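You operate a simulated robot arm through the tools that you are given. There is no shell and no other tool. Be economical: measure what you need, move in short steps, check, and stop when the job is done.

You run a simulated two-armed robot. Do the job below in one go: nothing can be reset, and whatever is moved stays where it is left.

Task
Shut the grey bench drawer. Then take the silver tin from the top of the side table and leave it on the top of the lamp hood. Then put the green cloth in the inside of the right blue tote. Then open the left cupboard door, put the blue cloth from the middle shelf of the cream cupboard on the card tray, then shut the door. Then open the band drawer, take the black band on the top of the grey bench and put it away in the inside of the band drawer, then shut the drawer. Then take the green wax bar on the top of the grey bench and put it away on the side box of the black machine. Keep to this order.
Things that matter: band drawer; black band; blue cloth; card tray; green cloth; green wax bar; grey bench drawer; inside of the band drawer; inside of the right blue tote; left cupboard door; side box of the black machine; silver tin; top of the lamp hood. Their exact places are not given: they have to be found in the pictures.

It is judged by the outcome, as a careful person would: the job done as asked, and still so three seconds after it is handed in. It fails if anything else is knocked over, pushed out of place, dropped, spilled or broken. Flat cloth is picked up by pressing the open fingertips on it (5 to 10 N) and closing them slowly along it; thin cloth reads only 2 to 8 mm in the jaws.

Robot
Two 6-joint arms with two-finger parallel grippers on one trunk, on a base that drives. Base frame: it is fixed to the floor where the robot stands at the start and does not move with it; the origin is under the middle of the robot, x ahead of it, y to its left, z up; the surface under the hand at the start is at about z = 860. Units: mm, rad, N and s.
The left shoulder is at the start at [50, 170, 1110], the right one opposite. Each reaches about 1092 mm from its shoulder. Places, roughly: band drawer [-2400, -2600, 700]; black band (14x8x2 cm) [-5400, -1900, 900]; blue cloth (11x7x3 cm) [-5800, -5400, 1000]; card tray (35x25x3 cm) [-2500, -2700, 900]; green cloth (7x10x3 cm) [-2400, -6800, 900]; green wax bar [-5250, -1750, 1000]; grey bench drawer [800, -100, 800]; inside of the band drawer [-2400, -2700, 700]; inside of the right blue tote (18x41 cm) [-3640, -7480, 600]; left cupboard door [-5700, -5300, 1000]; side box of the black machine (18x30 cm) [-4000, -1040, 700]; silver tin [250, -1750, 1000]; top of the lamp hood (30x22 cm) [300, -880, 1180]. Payload 1.57 kg a hand.
The TCP of each hand is the grasp point between the finger pads, 30 mm short of the fingertips. In the tool frame z runs along the fingers and y along their closing line. The gripper opens to 80 mm. The fingers are 17 mm wide and 12 mm thick; the gripper's body (40 by 82 mm) begins 80 mm behind the TCP.
Orientation is that of the tool frame in the base frame, as a unit quaternion [x, y, z, w]. With the fingers straight down and closing along the base's y, the tool's x points along the base's -x, its y along +y and its z along -z.

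Tools
- The arms move only by the tool play_rows. It takes "left_motion", "right_motion" or both (then of equal length, played together; a hand with none holds still); each is one flat list of numbers, 7 for each row, row after row: the shift along the base's x, y, z in units of 20 mm (1.0 is 20 mm), then the turn, a rotation vector about the base's x, y, z in units of 4 degrees (1.0 is 4 degrees), then the finger opening in mm, from 0 to 80. In form: [x, y, z, ax, ay, az, claw, x, y, z, ax, ay, az, claw, ...]. A call has 1 to 10 rows; each row shifts and turns the commanded pose from where the row before left it. A call with a number of a shift or a turn outside -1 to 1 is refused whole. A row lasts 0.2 s, in which the tool goes at most 50 mm and 0.15 rad; a call with a longer step from one row to the next is refused whole, and so is a gripper value outside its range. Where a pose cannot be reached the arm comes as near as it can. A force on the tool above 40 N (or 10 N above the force at the start of the call, whichever is more), or a blocked arm, ends the call early, and 0.2 s more pass. The fingers move at their own pace (about 45 mm/s each) and stop on an object; they squeeze with about 28 N. The grip force told is the motor's: it shows also when the fingers shut on nothing. Time passes only in rows, and 0.2 s behind the last, so rows that do not move let the fingers close. It gives the time, the measured TCP pose, the force on the tool (base axes), the opening and the grip force at its end, in the units of the frame above (readings bear some noise), with the torque about the TCP (base axes, N m) and any sound that the robot's microphone picked up.
- Cameras (640 x 400 px; columns grow to the right, rows downward): "scene" is now at [24.4, -47.5, 1679.5]; the picture's right is [-0.61, -0.79, 0.00], its down [-0.58, 0.45, -0.68] and it looks along [0.54, -0.41, -0.73] (base axes); focal length 281 px, centre (320, 200). "left" rides on the left gripper at [72, 7, -122] in its tool frame; the picture's right is [-0.09, 1.00, 0.00], its down [-0.84, -0.08, -0.54] and it looks along [-0.54, -0.05, 0.84] (tool axes); focal length 238 px, centre (320, 200). "right" rides on the right gripper at [72, -7, -122] in its tool frame; the picture's right is [0.09, 1.00, 0.00], its down [-0.84, 0.08, -0.54] and it looks along [-0.54, 0.05, 0.84] (tool axes); focal length 238 px, centre (320, 200).
- get_image(camera): a new picture of that camera. The clock stands still meanwhile.
- move_column(by): slides the trunk up (or, below 0, down) by that many mm; the arms and the scene camera ride with it, the base frame stays. It gives what a move gives, with no picture.
- drive_base(legs): drives the robot by 1 to 6 legs, each [ahead, left, turn to the left] in mm, mm and rad, along the robot's own axes; the way and the turn of a leg run together, so that a leg with both is an arc; at most 1500 mm and 3.142 rad a leg. The arms and the cameras ride along, it lands a little off, and it stops where it bumps. It gives what a move gives.
- aim_head(pan, tilt): turns the head with the scene camera to pan (to the left, within 1.501 rad either way) and tilt (down, from -0.506 to 1.204), counted from straight ahead of the robot. It gives what a move gives.
- point_at(camera, pixels): for up to 12 pixels [column, row] of the newest picture of that camera ("zoom" is the newest enlarged one), the place [x, y, z] in the base frame of the surface seen there, good to about 3 mm. The clock stands still meanwhile.
- inspect(camera, box): a new picture of the part [left, top, right, bottom] of that camera's present view, enlarged. The clock stands still meanwhile.
- job_done(): hands the job in; it is judged then, once.

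Work in short steps. Measure before you move; look again where a grasp or a placing could have gone wrong, and mend it. You have 145 turns and 198 pictures in all, those below and enlarged ones among them. Open the grippers and draw the arms clear of the work before you hand the job in, unless the task says otherwise.

The tools are called after "Request:" as a command line: name --argument value ..., lists and objects as JSON in quotes. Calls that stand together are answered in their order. play_rows: Moves the arms, as the interface text tells. Its arguments: {"type":"object","properties":{"left_motion":{"type":"array","items":{"type":"number"}},"right_motion":{"type":"array","items":{"type":"number"}}},"required":[]} The other tools are called the same way: move_column (by) slides the trunk up or down; drive_base (legs) drives the base; aim_head (pan, tilt) turns the head that bears the scene camera; get_image (camera) takes a picture; point_at (camera, pixels) gives the place of the surface under pixels of a picture; inspect (camera, box) takes an enlarged picture of a part of a camera's view; job_done () hands the job in.

At the start:

```text
clock: 0.0
left_tcp_pos: [774.7, -61.8, 999.0]
left_tcp_rot: [0.0, 1.0, 0.0, 0.0]
left_contact_force: [0.6, -0.4, 0.2]
left_wrist_torque: [0.01, 0.0, 0.0]
left_finger_gap: 80.0
left_finger_force: 0.0
right_tcp_pos: [460.9, -481.1, 999.1]
right_tcp_rot: [0.0, 1.0, 0.0, -0.001]
right_contact_force: [-0.6, -0.3, 0.3]
right_wrist_torque: [0.03, 0.01, -0.01]
right_finger_gap: 80.2
right_finger_force: 0.0
trunk travel left (down, up): [-725.0, 245.0]
robot x, y, heading: [-3.7, 1.6, -0.001]
head pan, tilt: [-0.658, 0.826]
```

scene: 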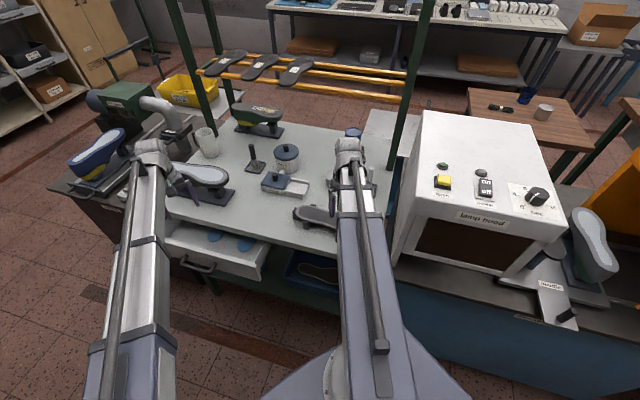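
right: 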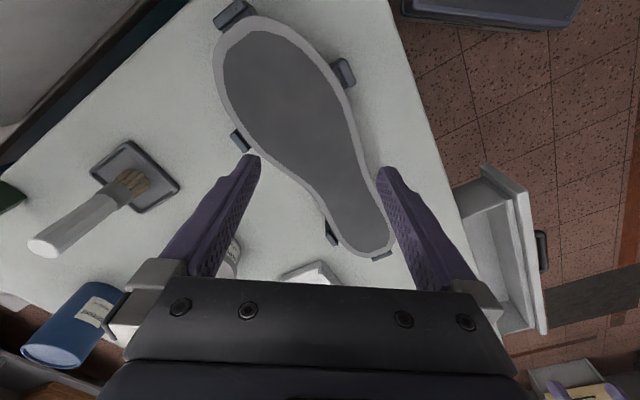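
left: 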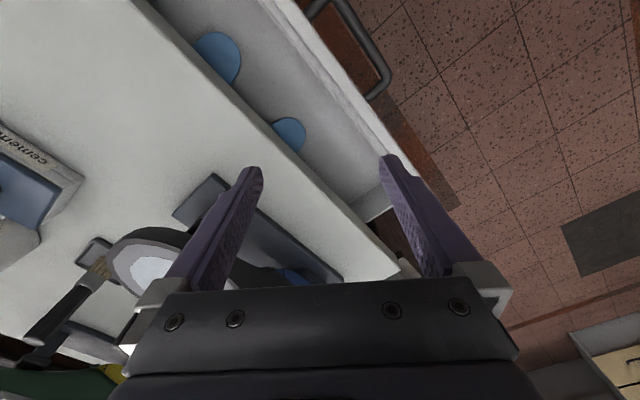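

The drawer stands open near scene (215,250) with its handle at about (197,266). I measure the drawer, bench edge and surroundings first.

Request:
point_at --camera "scene" --pixels '[[197, 266], [183, 259], [214, 270], [165, 242], [258, 276], [270, 246], [180, 222], [250, 242], [235, 262], [420, 250], [490, 150], [543, 112]]'

Request:
inspect --camera "scene" --box '[60, 180, 360, 368]'

```text
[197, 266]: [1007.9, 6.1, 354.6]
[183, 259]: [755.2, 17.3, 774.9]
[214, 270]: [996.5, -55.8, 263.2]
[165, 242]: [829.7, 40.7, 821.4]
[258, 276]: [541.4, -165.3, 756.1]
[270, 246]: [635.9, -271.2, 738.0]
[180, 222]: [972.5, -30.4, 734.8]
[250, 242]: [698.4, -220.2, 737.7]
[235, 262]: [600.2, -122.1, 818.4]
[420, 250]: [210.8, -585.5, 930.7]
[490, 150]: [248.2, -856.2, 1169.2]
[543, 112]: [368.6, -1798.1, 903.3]
```

```text
2.13 times, centred on (210, 274) of scene
```

zoom: 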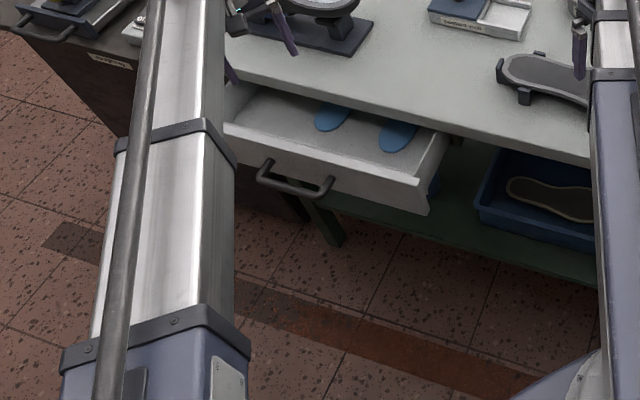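

I measure the drawer front, handle and bench edge in the zoomed picture.

Request:
point_at --camera "zoom" --pixels '[[230, 130], [320, 153], [418, 180], [262, 170], [295, 192], [328, 184], [350, 175], [270, 86], [430, 125], [560, 157], [400, 200], [470, 100]]'

```text
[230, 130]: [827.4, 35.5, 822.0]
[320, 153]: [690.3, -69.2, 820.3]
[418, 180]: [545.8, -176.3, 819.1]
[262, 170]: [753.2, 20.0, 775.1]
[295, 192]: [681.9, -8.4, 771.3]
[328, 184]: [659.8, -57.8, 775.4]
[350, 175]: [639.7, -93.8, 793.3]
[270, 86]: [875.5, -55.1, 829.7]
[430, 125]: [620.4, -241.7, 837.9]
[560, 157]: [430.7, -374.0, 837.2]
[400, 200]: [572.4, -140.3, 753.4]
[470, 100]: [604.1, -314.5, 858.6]
```

The drawer front runs along about (-0.80,-0.60) with its face about 100 mm out from the bench edge. The handle bar is near (694,-2,772). I close the left hand, turn it parallel to the bench and take it to a point in front of the handle.

Request:
play_rows --left_motion '[-0.58, 0.58, 0, 0, 0, -1, 0, -0.58, 0.58, 0, 0, 0, -1, 0, -0.58, 0.58, 0, 0, 0, -1, 0, -0.58, 0.58, 0, 0, 0, -1, 0, -0.58, 0.58, 0, 0, 0, -1, 0, -0.58, 0.58, 0, 0, 0, -1, 0, -0.58, 0.58, 0, 0, 0, -1, 0, -0.58, 0.58, 0, 0, 0, -1, 0, -0.58, 0.58, 0, 0, 0, -1, 0, -0.58, 0.58, 0, 0, 0, -1, 0]'

Request:
play_rows --left_motion '[0, 0, -1, 0, 0, -1, 0, 0, 0, -1, 0, 0, -1, 0, 0, 0, -1, 0, 0, -1, 0, 0, 0, -1, 0, 0, 0, 0, 0, 0, -1, 0, 0, 0, 0, 0, 0, -1, 0, 0, 0, 0, 0, 0, -1, 0, 0, 0, 0, 0, 0, -1, 0, 0, 0, 0, 0, 0, -1, 0, 0, 0, 0, 0, 0, -1, 0, 0, 0, 0]'

Request:
get_image --camera "left"

Request:
get_image --camera "scene"

```text
clock: 2.2
left_tcp_pos: [658.9, 55.1, 1000.3]
left_tcp_rot: [0.343, 0.939, 0.0, 0.0]
left_contact_force: [0.6, 0.2, 0.6]
left_wrist_torque: [-0.03, 0.02, 0.03]
left_finger_gap: 0.0
left_finger_force: 21.5
right_tcp_pos: [461.2, -480.8, 1000.2]
right_tcp_rot: [-0.001, 1.0, 0.0, 0.0]
right_contact_force: [-1.0, -0.1, 0.4]
right_wrist_torque: [0.0, -0.01, -0.02]
right_finger_gap: 79.9
right_finger_force: 0.1
trunk travel left (down, up): [-725.0, 245.0]
robot x, y, heading: [-0.9, 2.5, -0.002]
head pan, tilt: [-0.658, 0.826]
```

```text
clock: 4.4
left_tcp_pos: [658.1, 54.9, 1001.1]
left_tcp_rot: [0.438, 0.899, 0.0, 0.0]
left_contact_force: [0.4, 0.6, -0.7]
left_wrist_torque: [0.0, -0.04, 0.02]
left_finger_gap: 0.0
left_finger_force: 21.5
left hand out of reach, approached as far as the arm can: row 1, 2, 3, 4, 5, 6, 7, 8, 9, 10
right_tcp_pos: [461.9, -480.6, 999.9]
right_tcp_rot: [0.0, 1.0, 0.0, 0.0]
right_contact_force: [0.1, 0.2, -0.2]
right_wrist_torque: [-0.05, 0.02, 0.02]
right_finger_gap: 79.9
right_finger_force: 0.1
trunk travel left (down, up): [-725.0, 245.0]
robot x, y, heading: [2.9, -1.4, 0.002]
head pan, tilt: [-0.658, 0.826]
```

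```text
193 pictures are left
```

left: 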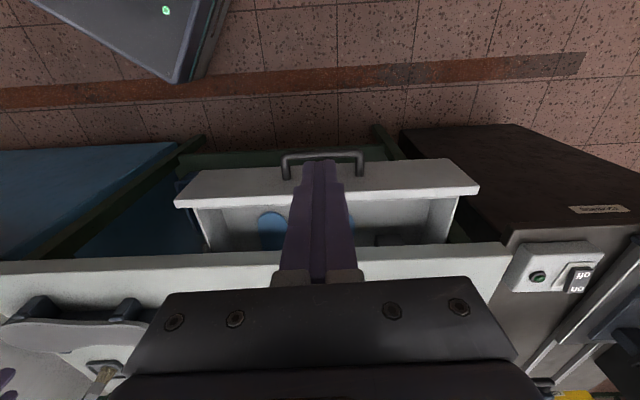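

```text
192 pictures are left
```

scene: 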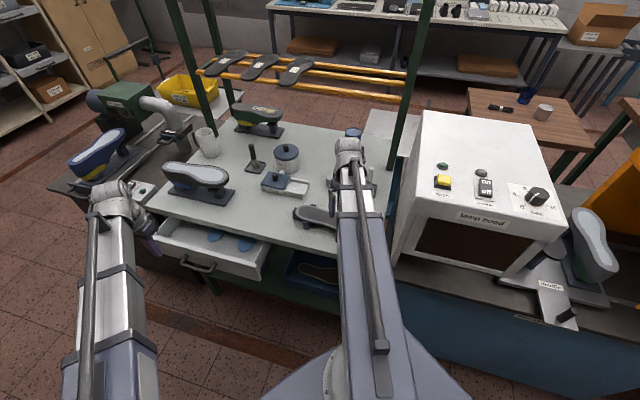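

The left hand can't go lower in this arm posture, so I will lower the trunk instead. First I lift the right hand clear of the bench.

Request:
play_rows --right_motion '[-0.5, 0, 1, 0, 0, 0, 80, -0.5, 0, 1, 0, 0, 0, 80, -0.5, 0, 1, 0, 0, 0, 80, -0.5, 0, 1, 0, 0, 0, 80, -0.5, 0, 1, 0, 0, 0, 80, -0.5, 0, 1, 0, 0, 0, 80, -0.5, 0, 1, 0, 0, 0, 80, -0.5, 0, 1, 0, 0, 0, 80, -0.5, 0, 1, 0, 0, 0, 80, -0.5, 0, 1, 0, 0, 0, 80]'

```text
clock: 6.6
left_tcp_pos: [658.0, 55.7, 1000.8]
left_tcp_rot: [0.439, 0.899, 0.0, 0.0]
left_contact_force: [-0.3, -0.5, 0.8]
left_wrist_torque: [-0.03, -0.01, -0.01]
left_finger_gap: 0.2
left_finger_force: 20.6
right_tcp_pos: [359.5, -483.6, 999.6]
right_tcp_rot: [0.0, 1.0, 0.0, 0.0]
right_contact_force: [-0.3, 0.4, 0.2]
right_wrist_torque: [0.0, 0.02, 0.04]
right_finger_gap: 80.1
right_finger_force: 0.0
right hand out of reach, approached as far as the arm can: row 1, 2, 3, 4, 5, 6, 7, 8, 9, 10
trunk travel left (down, up): [-725.0, 245.0]
robot x, y, heading: [-4.3, 0.2, 0.001]
head pan, tilt: [-0.658, 0.826]
```

Neither hand changed z even upward, so I test a single small z step for each.

Request:
play_rows --left_motion '[0, 0, -0.5, 0, 0, 0, 0, 0, 0, -0.5, 0, 0, 0, 0]' --right_motion '[0, 0, 0.5, 0, 0, 0, 80, 0, 0, 0.5, 0, 0, 0, 80]'

Request:
play_rows --right_motion '[0, 0, 0, 0, 0.5, 0, 80, 0, 0, 0, 0, 0.5, 0, 80]'

```text
clock: 7.2
left_tcp_pos: [658.3, 54.6, 999.7]
left_tcp_rot: [0.438, 0.899, 0.0, 0.0]
left_contact_force: [0.1, -0.6, -0.2]
left_wrist_torque: [0.02, 0.01, 0.02]
left_finger_gap: 0.0
left_finger_force: 21.1
left hand out of reach, approached as far as the arm can: row 1, 2
right_tcp_pos: [358.9, -483.0, 1000.3]
right_tcp_rot: [-0.001, 1.0, 0.0, 0.0]
right_contact_force: [-0.5, 0.6, 0.6]
right_wrist_torque: [-0.01, 0.0, -0.01]
right_finger_gap: 79.9
right_finger_force: 0.1
right hand out of reach, approached as far as the arm can: row 1, 2
trunk travel left (down, up): [-725.0, 245.0]
robot x, y, heading: [0.6, 1.0, 0.001]
head pan, tilt: [-0.658, 0.826]
```

```text
clock: 7.8
left_tcp_pos: [657.5, 54.6, 999.4]
left_tcp_rot: [0.438, 0.899, 0.0, 0.0]
left_contact_force: [0.0, -0.2, -0.6]
left_wrist_torque: [-0.01, 0.04, 0.02]
left_finger_gap: 0.0
left_finger_force: 21.5
right_tcp_pos: [359.1, -481.3, 999.3]
right_tcp_rot: [0.0, 0.999, 0.0, -0.035]
right_contact_force: [0.3, 0.6, 1.0]
right_wrist_torque: [0.02, 0.01, 0.01]
right_finger_gap: 79.9
right_finger_force: 0.1
trunk travel left (down, up): [-725.0, 245.0]
robot x, y, heading: [-0.3, 3.6, -0.002]
head pan, tilt: [-0.658, 0.826]
```

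The arms work like SCARA arms: the hand's z comes from the trunk, with the arm links about 110 mm above the TCP. Before lowering, I look around to see the elbows and the free floor for backing off.

Request:
aim_head --pan 1.4 --tilt 0.5

Request:
get_image --camera "scene"

Request:
aim_head --pan -1.4 --tilt 0.5

Request:
get_image --camera "scene"

```text
clock: 9.8
left_tcp_pos: [657.8, 55.6, 1000.3]
left_tcp_rot: [0.438, 0.899, 0.0, 0.0]
left_contact_force: [-0.4, 1.0, 0.6]
left_wrist_torque: [0.0, 0.02, -0.02]
left_finger_gap: 0.1
left_finger_force: 21.5
right_tcp_pos: [359.7, -482.4, 1001.2]
right_tcp_rot: [0.0, 0.999, 0.0, -0.035]
right_contact_force: [0.5, -0.5, -0.3]
right_wrist_torque: [0.02, -0.01, 0.01]
right_finger_gap: 79.8
right_finger_force: 0.2
trunk travel left (down, up): [-725.0, 245.0]
robot x, y, heading: [-2.1, 3.7, 0.002]
head pan, tilt: [1.4, 0.499]
```

```text
191 pictures are left
```

scene: 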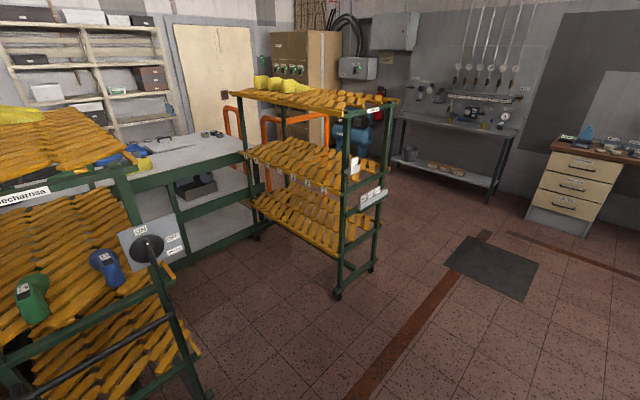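

```text
clock: 12.2
left_tcp_pos: [658.1, 54.8, 1000.2]
left_tcp_rot: [0.438, 0.899, -0.001, -0.001]
left_contact_force: [0.3, -0.5, 0.7]
left_wrist_torque: [-0.02, -0.03, 0.0]
left_finger_gap: 0.1
left_finger_force: 21.2
right_tcp_pos: [359.5, -482.8, 1000.9]
right_tcp_rot: [0.0, 0.999, 0.0, -0.035]
right_contact_force: [0.3, -0.1, 0.0]
right_wrist_torque: [0.01, -0.02, -0.05]
right_finger_gap: 79.9
right_finger_force: 0.1
trunk travel left (down, up): [-725.0, 245.0]
robot x, y, heading: [-0.8, -1.8, -0.003]
head pan, tilt: [-1.4, 0.499]
```

```text
190 pictures are left
```

scene: 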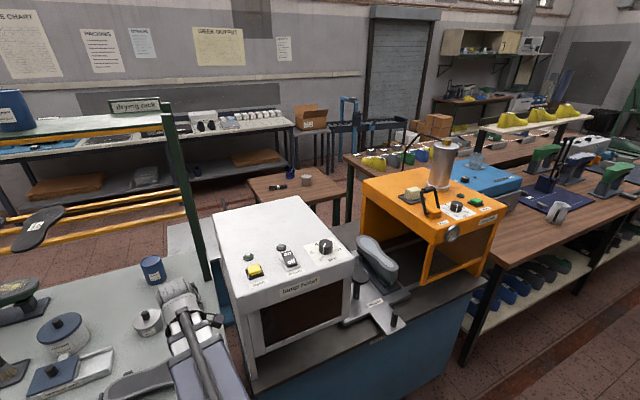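

I measure the floor near the racks to the left for the space to back off.

Request:
aim_head --pan 1.5 --tilt 0.6

Request:
get_image --camera "scene"

Request:
point_at --camera "scene" --pixels '[[300, 240], [160, 330], [240, 210], [370, 210], [420, 350], [330, 380], [100, 250], [60, 100], [240, 330], [150, 390]]'

```text
clock: 14.8
left_tcp_pos: [657.7, 55.6, 1000.2]
left_tcp_rot: [0.438, 0.899, 0.001, 0.001]
left_contact_force: [0.1, 0.6, -0.5]
left_wrist_torque: [0.0, 0.0, 0.03]
left_finger_gap: 0.3
left_finger_force: 21.1
right_tcp_pos: [359.1, -483.2, 1000.2]
right_tcp_rot: [0.0, 0.999, 0.0, -0.035]
right_contact_force: [-0.4, -0.6, -0.7]
right_wrist_torque: [-0.04, 0.02, 0.0]
right_finger_gap: 80.2
right_finger_force: 0.1
trunk travel left (down, up): [-725.0, 245.0]
robot x, y, heading: [-3.4, -1.8, 0.001]
head pan, tilt: [1.499, 0.6]
```

```text
189 pictures are left
```

scene: 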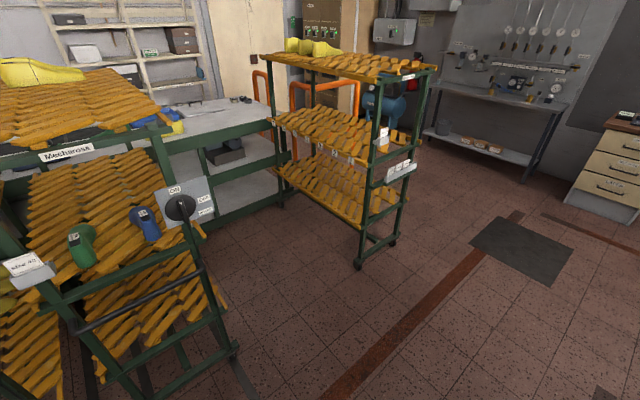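

```text
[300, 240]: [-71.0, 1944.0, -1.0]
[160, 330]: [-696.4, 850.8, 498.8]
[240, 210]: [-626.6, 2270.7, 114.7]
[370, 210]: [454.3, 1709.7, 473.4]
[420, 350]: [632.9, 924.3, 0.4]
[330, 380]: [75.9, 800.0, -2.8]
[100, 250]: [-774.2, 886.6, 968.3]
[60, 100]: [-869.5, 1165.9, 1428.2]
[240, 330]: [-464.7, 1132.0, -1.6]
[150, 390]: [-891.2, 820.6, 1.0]
```

There is free floor to the left (rack begins about y=850 at x<-450). I drive left 500, then ahead with a turn of -0.75, to face the drawer with the right arm off the bench.

Request:
drive_base --legs '[[0, 500, 0], [150, 0, -0.75]]'

Request:
aim_head --pan 0 --tilt 0.8

Request:
get_image --camera "scene"

```text
clock: 19.7
left_tcp_pos: [653.5, 41.3, 999.2]
left_tcp_rot: [0.738, 0.675, -0.001, 0.0]
left_contact_force: [0.5, -0.2, 1.1]
left_wrist_torque: [0.03, 0.0, -0.03]
left_finger_gap: 0.0
left_finger_force: 21.1
right_tcp_pos: [67.6, -147.6, 1000.6]
right_tcp_rot: [0.367, 0.93, 0.013, -0.032]
right_contact_force: [-0.3, -0.8, 0.1]
right_wrist_torque: [0.03, 0.01, 0.06]
right_finger_gap: 80.1
right_finger_force: 0.1
trunk travel left (down, up): [-725.0, 245.0]
robot x, y, heading: [134.3, 450.4, -0.753]
head pan, tilt: [1.499, 0.6]
```

```text
clock: 21.3
left_tcp_pos: [652.9, 41.1, 999.2]
left_tcp_rot: [0.738, 0.675, 0.0, 0.0]
left_contact_force: [0.8, -0.1, -0.3]
left_wrist_torque: [0.0, 0.02, 0.03]
left_finger_gap: 0.0
left_finger_force: 21.1
right_tcp_pos: [68.7, -146.6, 999.2]
right_tcp_rot: [0.367, 0.93, 0.012, -0.032]
right_contact_force: [0.0, 0.1, 0.4]
right_wrist_torque: [0.0, 0.01, 0.01]
right_finger_gap: 80.1
right_finger_force: 0.0
trunk travel left (down, up): [-725.0, 245.0]
robot x, y, heading: [136.0, 450.3, -0.756]
head pan, tilt: [0.0, 0.799]
```

```text
188 pictures are left
```

scene: 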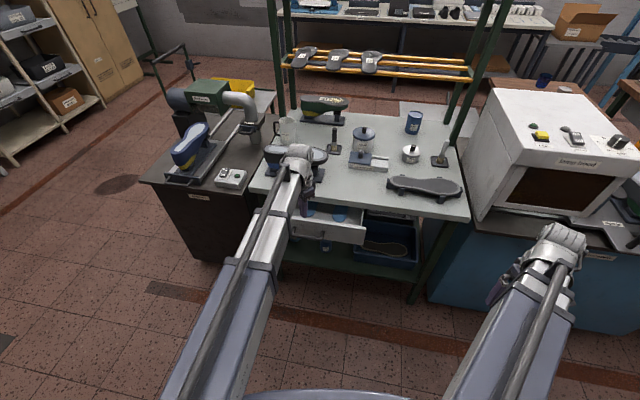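

Both hands are outside the bench. I turn the left hand back +40° and shift it slightly outward, then lower the trunk.

Request:
play_rows --left_motion '[-0.05, 0.05, 0, 0, 0, 1, 0, -0.05, 0.05, 0, 0, 0, 1, 0, -0.05, 0.05, 0, 0, 0, 1, 0, -0.05, 0.05, 0, 0, 0, 1, 0, -0.05, 0.05, 0, 0, 0, 1, 0, -0.05, 0.05, 0, 0, 0, 1, 0, -0.05, 0.05, 0, 0, 0, 1, 0, -0.05, 0.05, 0, 0, 0, 1, 0, -0.05, 0.05, 0, 0, 0, 1, 0, -0.05, 0.05, 0, 0, 0, 1, 0]'

Request:
move_column --by -205

Request:
get_image --camera "left"

Request:
get_image --camera "scene"

```text
clock: 23.5
left_tcp_pos: [643.6, 50.5, 999.5]
left_tcp_rot: [0.461, 0.887, 0.0, 0.0]
left_contact_force: [0.5, 0.9, -0.4]
left_wrist_torque: [-0.01, -0.02, 0.01]
left_finger_gap: 0.3
left_finger_force: 21.2
right_tcp_pos: [68.9, -147.1, 999.6]
right_tcp_rot: [0.367, 0.93, 0.013, -0.033]
right_contact_force: [-0.3, 0.1, 0.4]
right_wrist_torque: [-0.02, 0.0, 0.05]
right_finger_gap: 80.2
right_finger_force: 0.0
trunk travel left (down, up): [-725.0, 245.0]
robot x, y, heading: [135.5, 450.2, -0.752]
head pan, tilt: [0.0, 0.799]
```

```text
clock: 25.7
left_tcp_pos: [642.8, 52.1, 795.8]
left_tcp_rot: [0.462, 0.887, 0.0, -0.001]
left_contact_force: [-0.7, 0.1, -0.1]
left_wrist_torque: [0.02, 0.0, -0.01]
left_finger_gap: 0.1
left_finger_force: 21.9
right_tcp_pos: [68.6, -147.2, 795.5]
right_tcp_rot: [0.367, 0.93, 0.013, -0.031]
right_contact_force: [0.4, -0.2, 0.0]
right_wrist_torque: [0.02, -0.04, 0.01]
right_finger_gap: 80.1
right_finger_force: 0.1
trunk travel left (down, up): [-520.0, 450.0]
robot x, y, heading: [134.7, 449.2, -0.747]
head pan, tilt: [0.0, 0.799]
```

```text
187 pictures are left
```

left: 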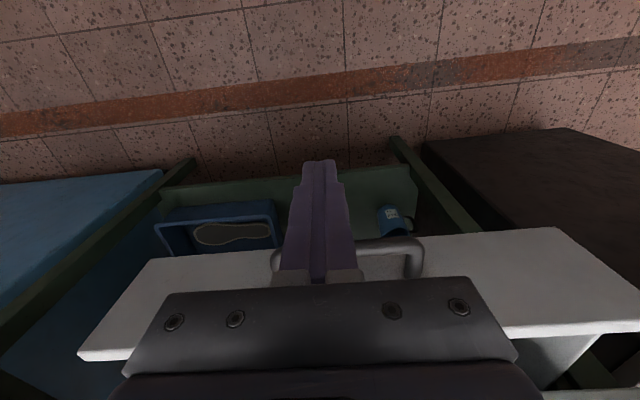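

```text
186 pictures are left
```

scene: 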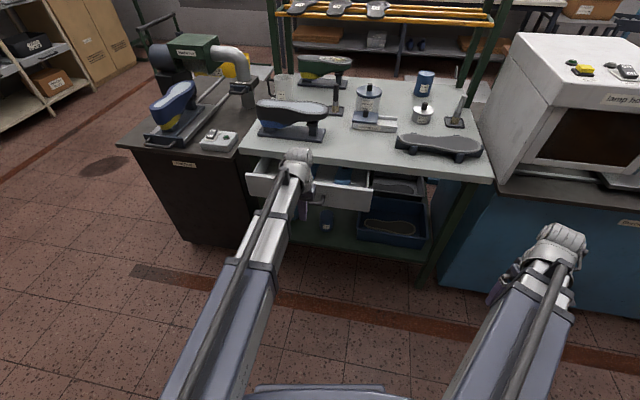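

The handle lies ahead of the fingertips, centred slightly to the right. I lower 15 mm more and push along (0.59,-0.81).

Request:
move_column --by -15

Request:
play_rows --left_motion '[0.47, -0.3, 0, 0, 0, 0, 0, 0.4, -0.5, 0, 0, 0, 0, 0, 0.4, -0.55, 0, 0, 0, 0, 0, 0.4, -0.55, 0, 0, 0, 0, 0, 0.4, -0.55, 0, 0, 0, 0, 0, 0.4, -0.55, 0, 0, 0, 0, 0, 0.4, -0.55, 0, 0, 0, 0, 0, 0.4, -0.55, 0, 0, 0, 0, 0, 0.4, -0.55, 0, 0, 0, 0, 0]'

Request:
get_image --camera "left"

```text
clock: 26.4
left_tcp_pos: [642.9, 50.7, 780.2]
left_tcp_rot: [0.462, 0.887, 0.0, 0.0]
left_contact_force: [0.5, -0.4, 0.5]
left_wrist_torque: [0.0, 0.03, -0.02]
left_finger_gap: 0.0
left_finger_force: 21.6
right_tcp_pos: [68.7, -146.2, 780.1]
right_tcp_rot: [0.367, 0.93, 0.013, -0.032]
right_contact_force: [0.4, 0.3, 0.3]
right_wrist_torque: [0.0, 0.03, -0.01]
right_finger_gap: 79.9
right_finger_force: 0.0
trunk travel left (down, up): [-505.0, 465.0]
robot x, y, heading: [137.3, 446.3, -0.755]
head pan, tilt: [0.0, 0.799]
```

```text
clock: 28.4
left_tcp_pos: [716.4, -41.9, 779.2]
left_tcp_rot: [0.463, 0.887, 0.0, 0.0]
left_contact_force: [-1.0, 0.4, 0.3]
left_wrist_torque: [0.01, 0.01, -0.04]
left_finger_gap: 0.1
left_finger_force: 21.6
right_tcp_pos: [67.5, -148.2, 779.8]
right_tcp_rot: [0.367, 0.93, 0.014, -0.033]
right_contact_force: [0.4, 0.2, -0.6]
right_wrist_torque: [-0.03, -0.04, -0.02]
right_finger_gap: 79.8
right_finger_force: 0.1
trunk travel left (down, up): [-505.0, 465.0]
robot x, y, heading: [136.4, 447.5, -0.752]
head pan, tilt: [0.0, 0.799]
```

```text
185 pictures are left
```

left: 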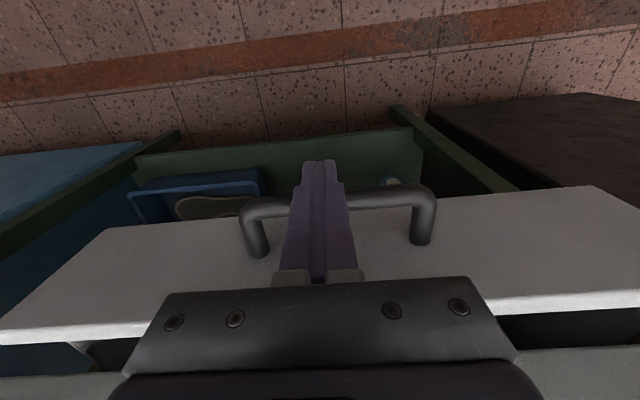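

No force was felt, so I measure where the drawer front, bar and bench edge are now.

Request:
point_at --camera "left" --pixels '[[265, 210], [380, 197], [425, 192], [410, 230], [450, 300], [560, 290], [600, 355], [120, 320], [330, 200], [60, 385]]'

Request:
get_image --camera "scene"

```text
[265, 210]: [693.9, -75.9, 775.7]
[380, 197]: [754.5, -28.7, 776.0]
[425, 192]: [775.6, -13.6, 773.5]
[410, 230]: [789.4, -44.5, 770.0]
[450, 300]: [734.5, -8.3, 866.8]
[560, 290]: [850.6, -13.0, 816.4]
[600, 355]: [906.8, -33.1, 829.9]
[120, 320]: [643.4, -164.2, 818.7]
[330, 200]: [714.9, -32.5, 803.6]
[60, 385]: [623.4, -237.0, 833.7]
```

```text
184 pictures are left
```

scene: 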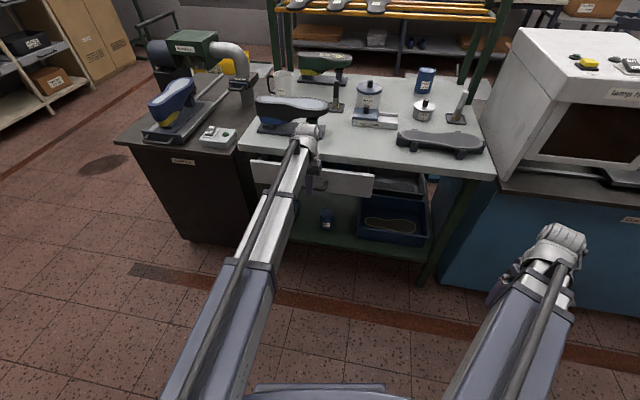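

It works: the drawer has slid in about 50 mm, with about 45 mm left. I keep pushing until it stops.

Request:
play_rows --left_motion '[0.4, -0.55, 0, 0, 0, 0, 0, 0.4, -0.55, 0, 0, 0, 0, 0, 0.4, -0.55, 0, 0, 0, 0, 0, 0.4, -0.55, 0, 0, 0, 0, 0, 0.3, -0.4, 0, 0, 0, 0, 0, 0.3, -0.4, 0, 0, 0, 0, 0, 0.3, -0.4, 0, 0, 0, 0, 0]'

Request:
get_image --camera "left"

Request:
point_at --camera "left" --pixels '[[560, 310], [120, 320], [60, 370], [600, 370]]'

```text
clock: 29.9
left_tcp_pos: [756.4, -98.3, 781.4]
left_tcp_rot: [0.462, 0.887, 0.003, -0.006]
left_contact_force: [-2.3, 3.2, 5.5]
left_wrist_torque: [-0.28, -0.34, -0.01]
left_finger_gap: 0.3
left_finger_force: 21.4
right_tcp_pos: [68.5, -146.3, 780.7]
right_tcp_rot: [0.366, 0.93, 0.013, -0.031]
right_contact_force: [-0.6, -0.1, -0.3]
right_wrist_torque: [0.0, -0.01, -0.02]
right_finger_gap: 80.1
right_finger_force: 0.0
trunk travel left (down, up): [-505.0, 465.0]
robot x, y, heading: [132.7, 452.8, -0.755]
head pan, tilt: [0.0, 0.799]
stopped in row 7 (left hand): the force on the tool passed its limit at 48 N (the readings are from after the stop); the commanded pose is now the measured one
```

```text
183 pictures are left
```

left: 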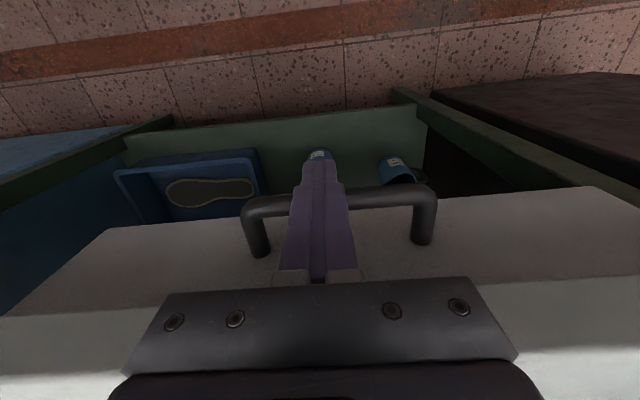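

```text
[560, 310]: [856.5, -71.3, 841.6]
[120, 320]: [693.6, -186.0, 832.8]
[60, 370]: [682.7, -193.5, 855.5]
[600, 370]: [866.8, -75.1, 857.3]
```

The drawer is shut flush with the bench edge. I back the hand out and raise the trunk, then look about for the way to the side table.

Request:
play_rows --left_motion '[-0.59, 0.8, 0, 0, 0, 0, 0, -0.59, 0.8, 0, 0, 0, 0, 0, -0.59, 0.8, 0, 0, 0, 0, 0, -0.59, 0.8, 0, 0, 0, 0, 0, -0.59, 0.8, 0, 0, 0, 0, 0, -0.59, 0.8, 0, 0, 0, 0, 0, -0.59, 0.8, 0, 0, 0, 0, 0, -0.59, 0.8, 0, 0, 0, 0, 0]'

Request:
move_column --by 460

Request:
aim_head --pan -0.5 --tilt 0.5

Request:
get_image --camera "scene"

Request:
aim_head --pan -1.45 --tilt 0.5

Request:
get_image --camera "scene"

```text
clock: 31.7
left_tcp_pos: [663.3, 28.6, 780.2]
left_tcp_rot: [0.462, 0.887, 0.001, -0.006]
left_contact_force: [0.2, -0.3, -0.3]
left_wrist_torque: [0.02, 0.0, 0.0]
left_finger_gap: 0.2
left_finger_force: 21.7
right_tcp_pos: [67.2, -147.0, 780.3]
right_tcp_rot: [0.367, 0.93, 0.013, -0.033]
right_contact_force: [0.1, -0.4, -0.6]
right_wrist_torque: [0.01, -0.03, -0.01]
right_finger_gap: 80.2
right_finger_force: 0.0
trunk travel left (down, up): [-505.0, 465.0]
robot x, y, heading: [129.0, 454.5, -0.752]
head pan, tilt: [0.0, 0.799]
```

```text
refused: 460 is not a number from -400 to 400
```

```text
clock: 32.6
left_tcp_pos: [663.1, 27.5, 779.4]
left_tcp_rot: [0.462, 0.887, 0.003, -0.007]
left_contact_force: [-0.3, -0.7, 0.5]
left_wrist_torque: [-0.03, -0.02, 0.02]
left_finger_gap: 0.2
left_finger_force: 21.4
right_tcp_pos: [68.3, -146.5, 780.1]
right_tcp_rot: [0.367, 0.929, 0.013, -0.032]
right_contact_force: [0.2, 0.2, 0.5]
right_wrist_torque: [0.01, 0.0, 0.0]
right_finger_gap: 79.8
right_finger_force: 0.2
trunk travel left (down, up): [-505.0, 465.0]
robot x, y, heading: [134.2, 444.3, -0.751]
head pan, tilt: [-0.499, 0.499]
```

```text
182 pictures are left
```

scene: 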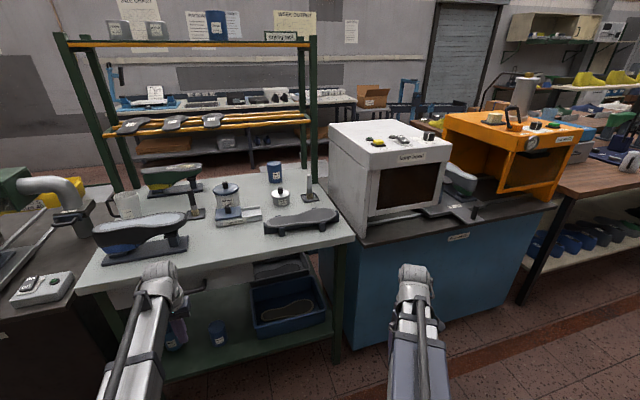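

```text
clock: 33.8
left_tcp_pos: [663.0, 28.2, 778.8]
left_tcp_rot: [0.463, 0.886, 0.003, -0.006]
left_contact_force: [-0.1, -0.7, -0.2]
left_wrist_torque: [0.01, -0.01, 0.03]
left_finger_gap: 0.0
left_finger_force: 21.5
right_tcp_pos: [69.4, -147.2, 780.0]
right_tcp_rot: [0.367, 0.93, 0.013, -0.032]
right_contact_force: [-0.4, -0.9, 0.9]
right_wrist_torque: [0.0, 0.01, -0.01]
right_finger_gap: 80.2
right_finger_force: 0.1
trunk travel left (down, up): [-505.0, 465.0]
robot x, y, heading: [133.9, 451.9, -0.746]
head pan, tilt: [-1.45, 0.499]
```

```text
181 pictures are left
```

scene: 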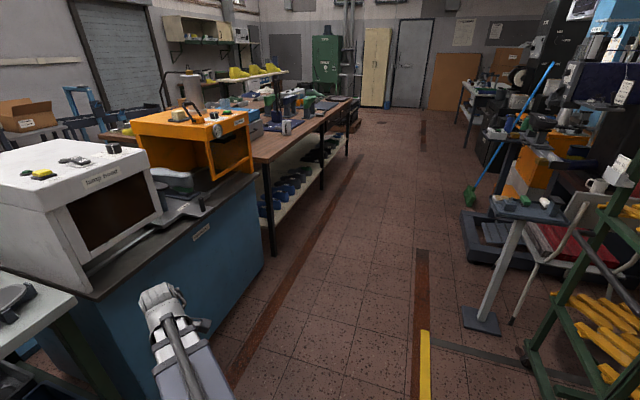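

The long bench row blocks the way, so I raise the trunk and look round the left end (black machine bench) for a way behind.

Request:
move_column --by 400

Request:
aim_head --pan 0.4 --tilt 0.6

Request:
get_image --camera "scene"

Request:
aim_head --pan -0.6 --tilt 0.6

Request:
get_image --camera "scene"

```text
clock: 37.7
left_tcp_pos: [662.3, 28.8, 1180.0]
left_tcp_rot: [0.463, 0.887, 0.002, -0.008]
left_contact_force: [-0.5, 0.6, 0.0]
left_wrist_torque: [0.03, 0.03, 0.0]
left_finger_gap: 0.0
left_finger_force: 21.2
right_tcp_pos: [67.5, -145.3, 1180.4]
right_tcp_rot: [0.367, 0.93, 0.012, -0.032]
right_contact_force: [0.3, 0.1, -0.2]
right_wrist_torque: [-0.02, 0.0, -0.01]
right_finger_gap: 80.2
right_finger_force: 0.0
trunk travel left (down, up): [-905.0, 65.0]
robot x, y, heading: [133.8, 449.1, -0.749]
head pan, tilt: [-1.45, 0.499]
```

```text
clock: 39.5
left_tcp_pos: [663.6, 28.7, 1179.5]
left_tcp_rot: [0.462, 0.887, 0.002, -0.007]
left_contact_force: [0.3, -1.3, 0.4]
left_wrist_torque: [-0.02, -0.01, 0.02]
left_finger_gap: 0.0
left_finger_force: 21.3
right_tcp_pos: [67.8, -145.9, 1180.3]
right_tcp_rot: [0.367, 0.93, 0.013, -0.032]
right_contact_force: [1.1, 0.1, 0.5]
right_wrist_torque: [0.01, 0.0, 0.0]
right_finger_gap: 79.9
right_finger_force: 0.1
trunk travel left (down, up): [-905.0, 65.0]
robot x, y, heading: [136.8, 450.7, -0.75]
head pan, tilt: [0.4, 0.6]
```

```text
180 pictures are left
```

scene: 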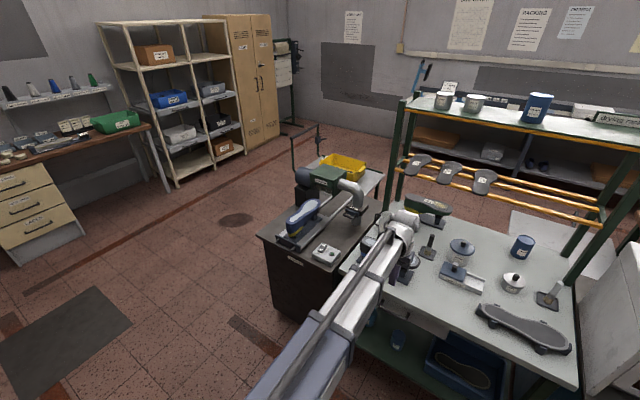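

```text
clock: 40.8
left_tcp_pos: [662.9, 28.2, 1179.6]
left_tcp_rot: [0.463, 0.886, 0.003, -0.007]
left_contact_force: [0.9, 1.0, -0.3]
left_wrist_torque: [0.03, -0.01, 0.0]
left_finger_gap: 0.0
left_finger_force: 21.5
right_tcp_pos: [67.8, -147.1, 1179.4]
right_tcp_rot: [0.367, 0.929, 0.013, -0.032]
right_contact_force: [0.2, -0.3, -0.7]
right_wrist_torque: [0.0, 0.01, 0.01]
right_finger_gap: 80.0
right_finger_force: 0.1
trunk travel left (down, up): [-905.0, 65.0]
robot x, y, heading: [136.6, 452.7, -0.753]
head pan, tilt: [-0.6, 0.6]
```

```text
179 pictures are left
```

scene: 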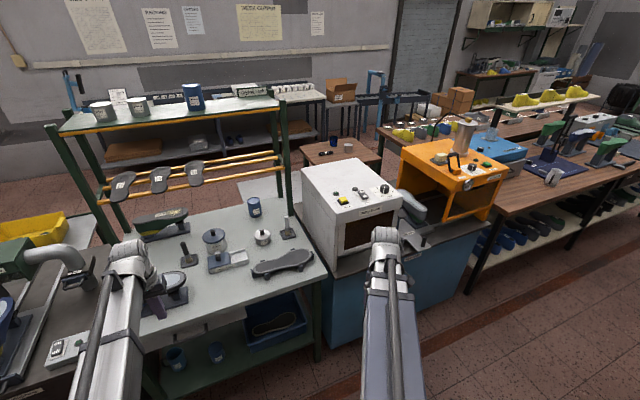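

The tin looks to be on the wooden table at (348,148). I measure the table and surrounding, with the floor behind the row.

Request:
point_at --camera "scene" --pixels '[[348, 149], [330, 155], [303, 148], [336, 136], [380, 158], [264, 195], [290, 205], [60, 195], [262, 190], [310, 112], [240, 160], [390, 125]]'

Request:
inspect --camera "scene" --box '[230, 80, 430, 205]'

```text
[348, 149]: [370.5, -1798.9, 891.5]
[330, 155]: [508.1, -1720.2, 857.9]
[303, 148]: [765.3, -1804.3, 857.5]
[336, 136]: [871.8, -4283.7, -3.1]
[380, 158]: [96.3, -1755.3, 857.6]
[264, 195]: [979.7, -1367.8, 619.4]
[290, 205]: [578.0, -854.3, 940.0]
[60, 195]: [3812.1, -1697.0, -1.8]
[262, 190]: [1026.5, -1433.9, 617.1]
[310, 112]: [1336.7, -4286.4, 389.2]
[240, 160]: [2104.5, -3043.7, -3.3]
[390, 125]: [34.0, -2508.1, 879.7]
```

```text
3.20 times, centred on (330, 142) of scene
```

zoom: 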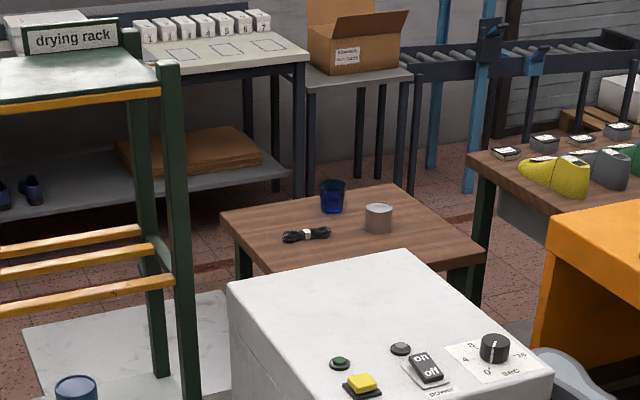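

The tin is at (370,-1799), on the table top at z=858. I look left again to measure the way round the black machine bench.

Request:
aim_head --pan 0.5 --tilt 0.5

Request:
get_image --camera "scene"

Request:
point_at --camera "scene" --pixels '[[222, 218], [270, 310], [250, 150], [280, 100], [320, 158], [340, 138], [375, 135], [200, 210], [160, 185], [270, 160], [330, 100], [230, 100]]'

```text
clock: 42.1
left_tcp_pos: [662.7, 29.7, 1180.3]
left_tcp_rot: [0.462, 0.887, 0.002, -0.006]
left_contact_force: [0.1, 1.4, -0.3]
left_wrist_torque: [-0.02, 0.01, -0.03]
left_finger_gap: 0.0
left_finger_force: 21.3
right_tcp_pos: [67.3, -147.8, 1179.8]
right_tcp_rot: [0.367, 0.929, 0.013, -0.033]
right_contact_force: [0.1, 0.1, -0.3]
right_wrist_torque: [0.05, 0.0, 0.01]
right_finger_gap: 79.9
right_finger_force: 0.1
trunk travel left (down, up): [-905.0, 65.0]
robot x, y, heading: [134.7, 448.9, -0.755]
head pan, tilt: [0.499, 0.499]
```

```text
177 pictures are left
```

scene: 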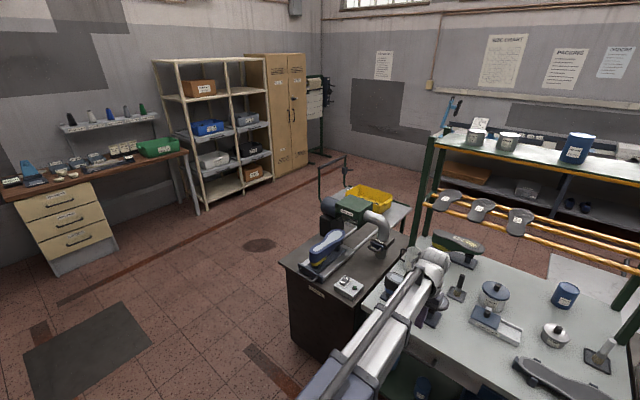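

```text
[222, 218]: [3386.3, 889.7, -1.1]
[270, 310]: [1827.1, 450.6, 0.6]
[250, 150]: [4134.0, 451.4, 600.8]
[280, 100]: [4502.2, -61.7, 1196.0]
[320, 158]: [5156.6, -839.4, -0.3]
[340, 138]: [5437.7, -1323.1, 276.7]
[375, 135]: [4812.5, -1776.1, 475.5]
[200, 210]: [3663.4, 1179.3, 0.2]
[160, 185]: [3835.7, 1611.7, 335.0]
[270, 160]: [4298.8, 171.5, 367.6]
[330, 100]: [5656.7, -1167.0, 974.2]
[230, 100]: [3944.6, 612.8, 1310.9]
```

I measure the black machine bench corners and the yellow bin table too.

Request:
point_at --camera "scene" --pixels '[[285, 264], [303, 335], [325, 205], [372, 196], [408, 207], [333, 165], [402, 235], [322, 195], [420, 180], [344, 162]]'

Request:
inspect --camera "scene" --box '[270, 130, 460, 249]'

```text
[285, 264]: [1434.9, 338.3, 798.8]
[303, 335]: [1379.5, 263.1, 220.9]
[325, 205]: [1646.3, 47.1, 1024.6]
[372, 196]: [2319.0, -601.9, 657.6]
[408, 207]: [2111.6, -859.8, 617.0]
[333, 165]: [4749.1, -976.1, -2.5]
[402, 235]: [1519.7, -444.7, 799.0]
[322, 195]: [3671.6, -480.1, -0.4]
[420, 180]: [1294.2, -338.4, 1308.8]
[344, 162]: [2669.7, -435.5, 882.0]
```

```text
3.36 times, centred on (365, 190) of scene
```

zoom: 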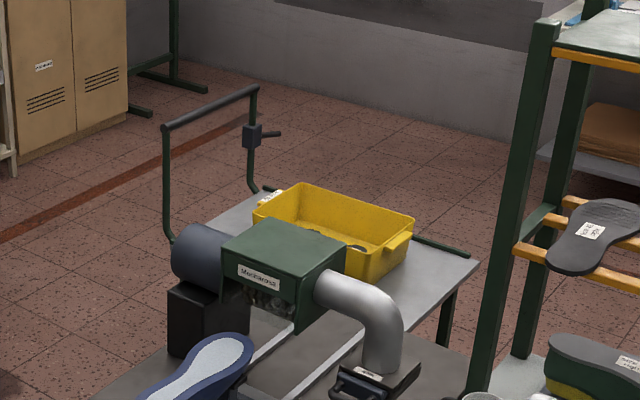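

The tin must be reached from the aisle behind the row. In coordinates along the row (u=(0.8,0.6)) and across it (v=(0.6,-0.8)), I go along the front, round the trolley and up to the back aisle.

Request:
drive_base --legs '[[0, 0, 1.395], [1500, 0, 0], [750, 0, 0], [0, 0, -1.571], [1500, 0, 0], [1400, 0, 0]]'

Request:
aim_head --pan -1.4 --tilt 0.5

Request:
get_image --camera "scene"

```text
clock: 73.8
left_tcp_pos: [4064.5, -1219.7, 1179.6]
left_tcp_rot: [0.56, 0.828, 0.002, -0.006]
left_contact_force: [-0.2, 0.8, -0.2]
left_wrist_torque: [0.01, -0.04, 0.01]
left_finger_gap: 0.0
left_finger_force: 21.3
right_tcp_pos: [3445.4, -1254.7, 1180.1]
right_tcp_rot: [0.469, 0.882, 0.016, -0.031]
right_contact_force: [-0.5, -0.1, -0.3]
right_wrist_torque: [0.01, -0.03, 0.0]
right_finger_gap: 80.2
right_finger_force: 0.1
trunk travel left (down, up): [-905.0, 65.0]
robot x, y, heading: [3641.4, -689.5, -0.978]
head pan, tilt: [0.499, 0.499]
```

```text
clock: 75.7
left_tcp_pos: [4064.3, -1218.1, 1179.0]
left_tcp_rot: [0.56, 0.828, 0.004, -0.005]
left_contact_force: [0.8, 0.6, -0.4]
left_wrist_torque: [0.01, 0.0, -0.01]
left_finger_gap: 0.0
left_finger_force: 21.1
right_tcp_pos: [3446.0, -1255.8, 1180.8]
right_tcp_rot: [0.47, 0.882, 0.017, -0.03]
right_contact_force: [0.1, 0.1, 0.6]
right_wrist_torque: [-0.03, -0.01, -0.01]
right_finger_gap: 80.0
right_finger_force: 0.0
trunk travel left (down, up): [-905.0, 65.0]
robot x, y, heading: [3645.1, -687.5, -0.98]
head pan, tilt: [-1.4, 0.499]
```

```text
175 pictures are left
```

scene: 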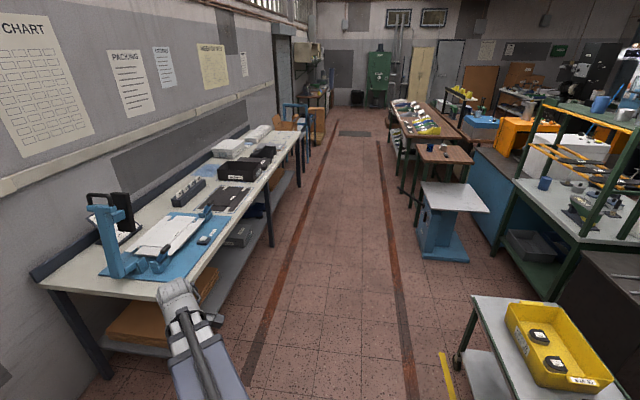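

I can see the back aisle, the packing bench at left and the side table at (443,152). I measure the aisle edges.

Request:
point_at --camera "scene" --pixels '[[445, 160], [420, 157], [475, 160], [435, 144], [455, 200], [488, 212], [420, 190], [270, 245], [225, 330], [305, 135], [440, 108], [470, 260]]'

Request:
inspect --camera "scene" --box '[370, 90, 530, 190]'

```text
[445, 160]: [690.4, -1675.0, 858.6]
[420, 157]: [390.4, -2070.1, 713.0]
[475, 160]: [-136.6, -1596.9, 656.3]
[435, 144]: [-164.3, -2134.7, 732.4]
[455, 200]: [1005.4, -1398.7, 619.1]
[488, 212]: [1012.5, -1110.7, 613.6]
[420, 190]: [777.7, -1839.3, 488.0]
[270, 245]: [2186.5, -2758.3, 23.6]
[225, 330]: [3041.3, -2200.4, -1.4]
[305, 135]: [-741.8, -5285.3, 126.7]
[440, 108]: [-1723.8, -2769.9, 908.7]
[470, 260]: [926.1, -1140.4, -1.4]
```

```text
4.00 times, centred on (450, 140) of scene
```

zoom: 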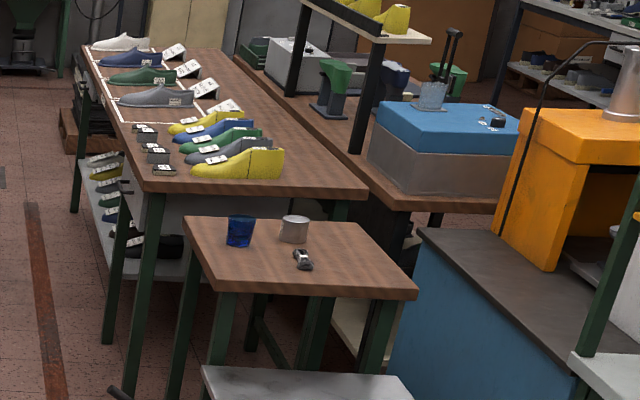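

Aisle width is v about 2000 to 3500. I turn to face down the aisle, drive to u=-780, and turn right to face the side table.

Request:
drive_base --legs '[[0, 0, -1.518], [1500, 0, 0], [1500, 0, 0], [284, 0, 0], [0, 0, -1.571]]'

Request:
aim_head --pan 0 --tilt 0.8

Request:
get_image --camera "scene"

```text
clock: 99.3
left_tcp_pos: [507.9, -1955.6, 1180.2]
left_tcp_rot: [0.824, -0.566, 0.007, 0.003]
left_contact_force: [-0.1, 0.0, 0.6]
left_wrist_torque: [0.0, 0.03, -0.03]
left_finger_gap: 0.0
left_finger_force: 21.4
right_tcp_pos: [1128.2, -1928.9, 1179.5]
right_tcp_rot: [0.878, -0.477, 0.031, 0.016]
right_contact_force: [-0.2, -0.3, 0.2]
right_wrist_torque: [0.01, -0.02, 0.03]
right_finger_gap: 79.9
right_finger_force: 0.0
trunk travel left (down, up): [-905.0, 65.0]
robot x, y, heading: [918.7, -2493.6, 2.147]
head pan, tilt: [-1.4, 0.499]
```

```text
clock: 100.8
left_tcp_pos: [507.7, -1955.7, 1179.2]
left_tcp_rot: [0.824, -0.566, 0.006, 0.003]
left_contact_force: [0.2, -0.3, -0.7]
left_wrist_torque: [-0.02, 0.0, -0.01]
left_finger_gap: 0.1
left_finger_force: 20.9
right_tcp_pos: [1127.9, -1928.6, 1181.3]
right_tcp_rot: [0.878, -0.477, 0.031, 0.017]
right_contact_force: [-0.5, -0.7, -0.7]
right_wrist_torque: [0.01, -0.01, -0.03]
right_finger_gap: 79.8
right_finger_force: 0.0
trunk travel left (down, up): [-905.0, 65.0]
robot x, y, heading: [920.7, -2488.4, 2.146]
head pan, tilt: [0.0, 0.799]
```

```text
173 pictures are left
```

scene: 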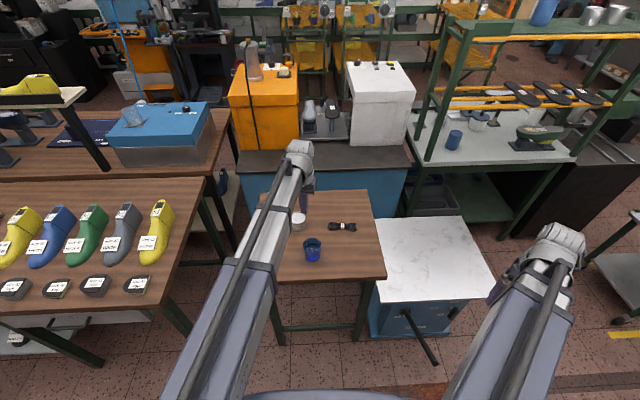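

Good view: tin at about (299,222), blue cup at (312,250), band at (342,227). I measure these and look closer.

Request:
inspect --camera "scene" --box '[256, 190, 384, 270]'

Request:
get_image --camera "left"

```text
5.00 times, centred on (320, 230) of scene
```

zoom: 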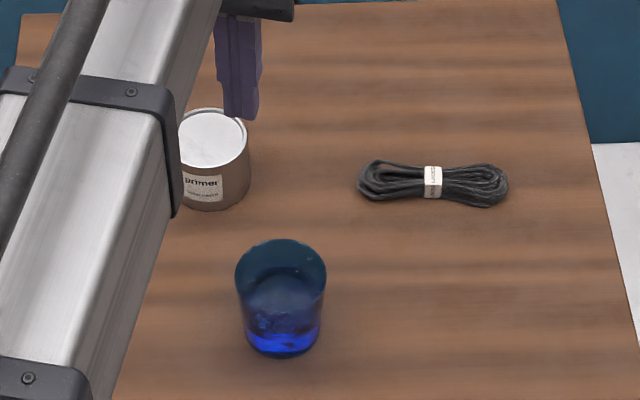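

```text
171 pictures are left
```

left: 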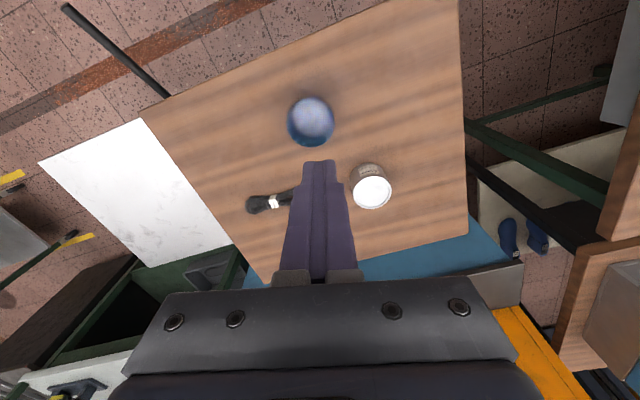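

I measure the tin's rim and the glass from the left camera.

Request:
point_at --camera "left" --pixels '[[355, 192], [389, 191], [371, 207], [370, 179], [371, 192], [357, 172], [310, 122], [290, 120], [333, 120], [310, 100], [365, 172]]'

Request:
point_at --camera "zoom" --pixels '[[212, 140], [246, 140], [212, 112], [215, 165], [280, 240], [280, 350], [430, 185]]'

```text
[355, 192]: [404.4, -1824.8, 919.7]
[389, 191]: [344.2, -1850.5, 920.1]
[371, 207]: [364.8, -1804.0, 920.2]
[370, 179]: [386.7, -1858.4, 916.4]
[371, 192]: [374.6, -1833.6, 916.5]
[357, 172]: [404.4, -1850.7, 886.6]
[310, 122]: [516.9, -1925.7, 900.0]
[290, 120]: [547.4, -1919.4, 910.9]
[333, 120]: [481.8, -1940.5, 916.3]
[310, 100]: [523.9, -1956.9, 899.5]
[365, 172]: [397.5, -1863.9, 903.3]
```

```text
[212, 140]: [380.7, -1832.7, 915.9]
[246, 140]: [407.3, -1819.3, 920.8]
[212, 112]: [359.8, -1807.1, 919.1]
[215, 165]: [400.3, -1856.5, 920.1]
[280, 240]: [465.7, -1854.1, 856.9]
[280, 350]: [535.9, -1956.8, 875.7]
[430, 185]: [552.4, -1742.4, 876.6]
```

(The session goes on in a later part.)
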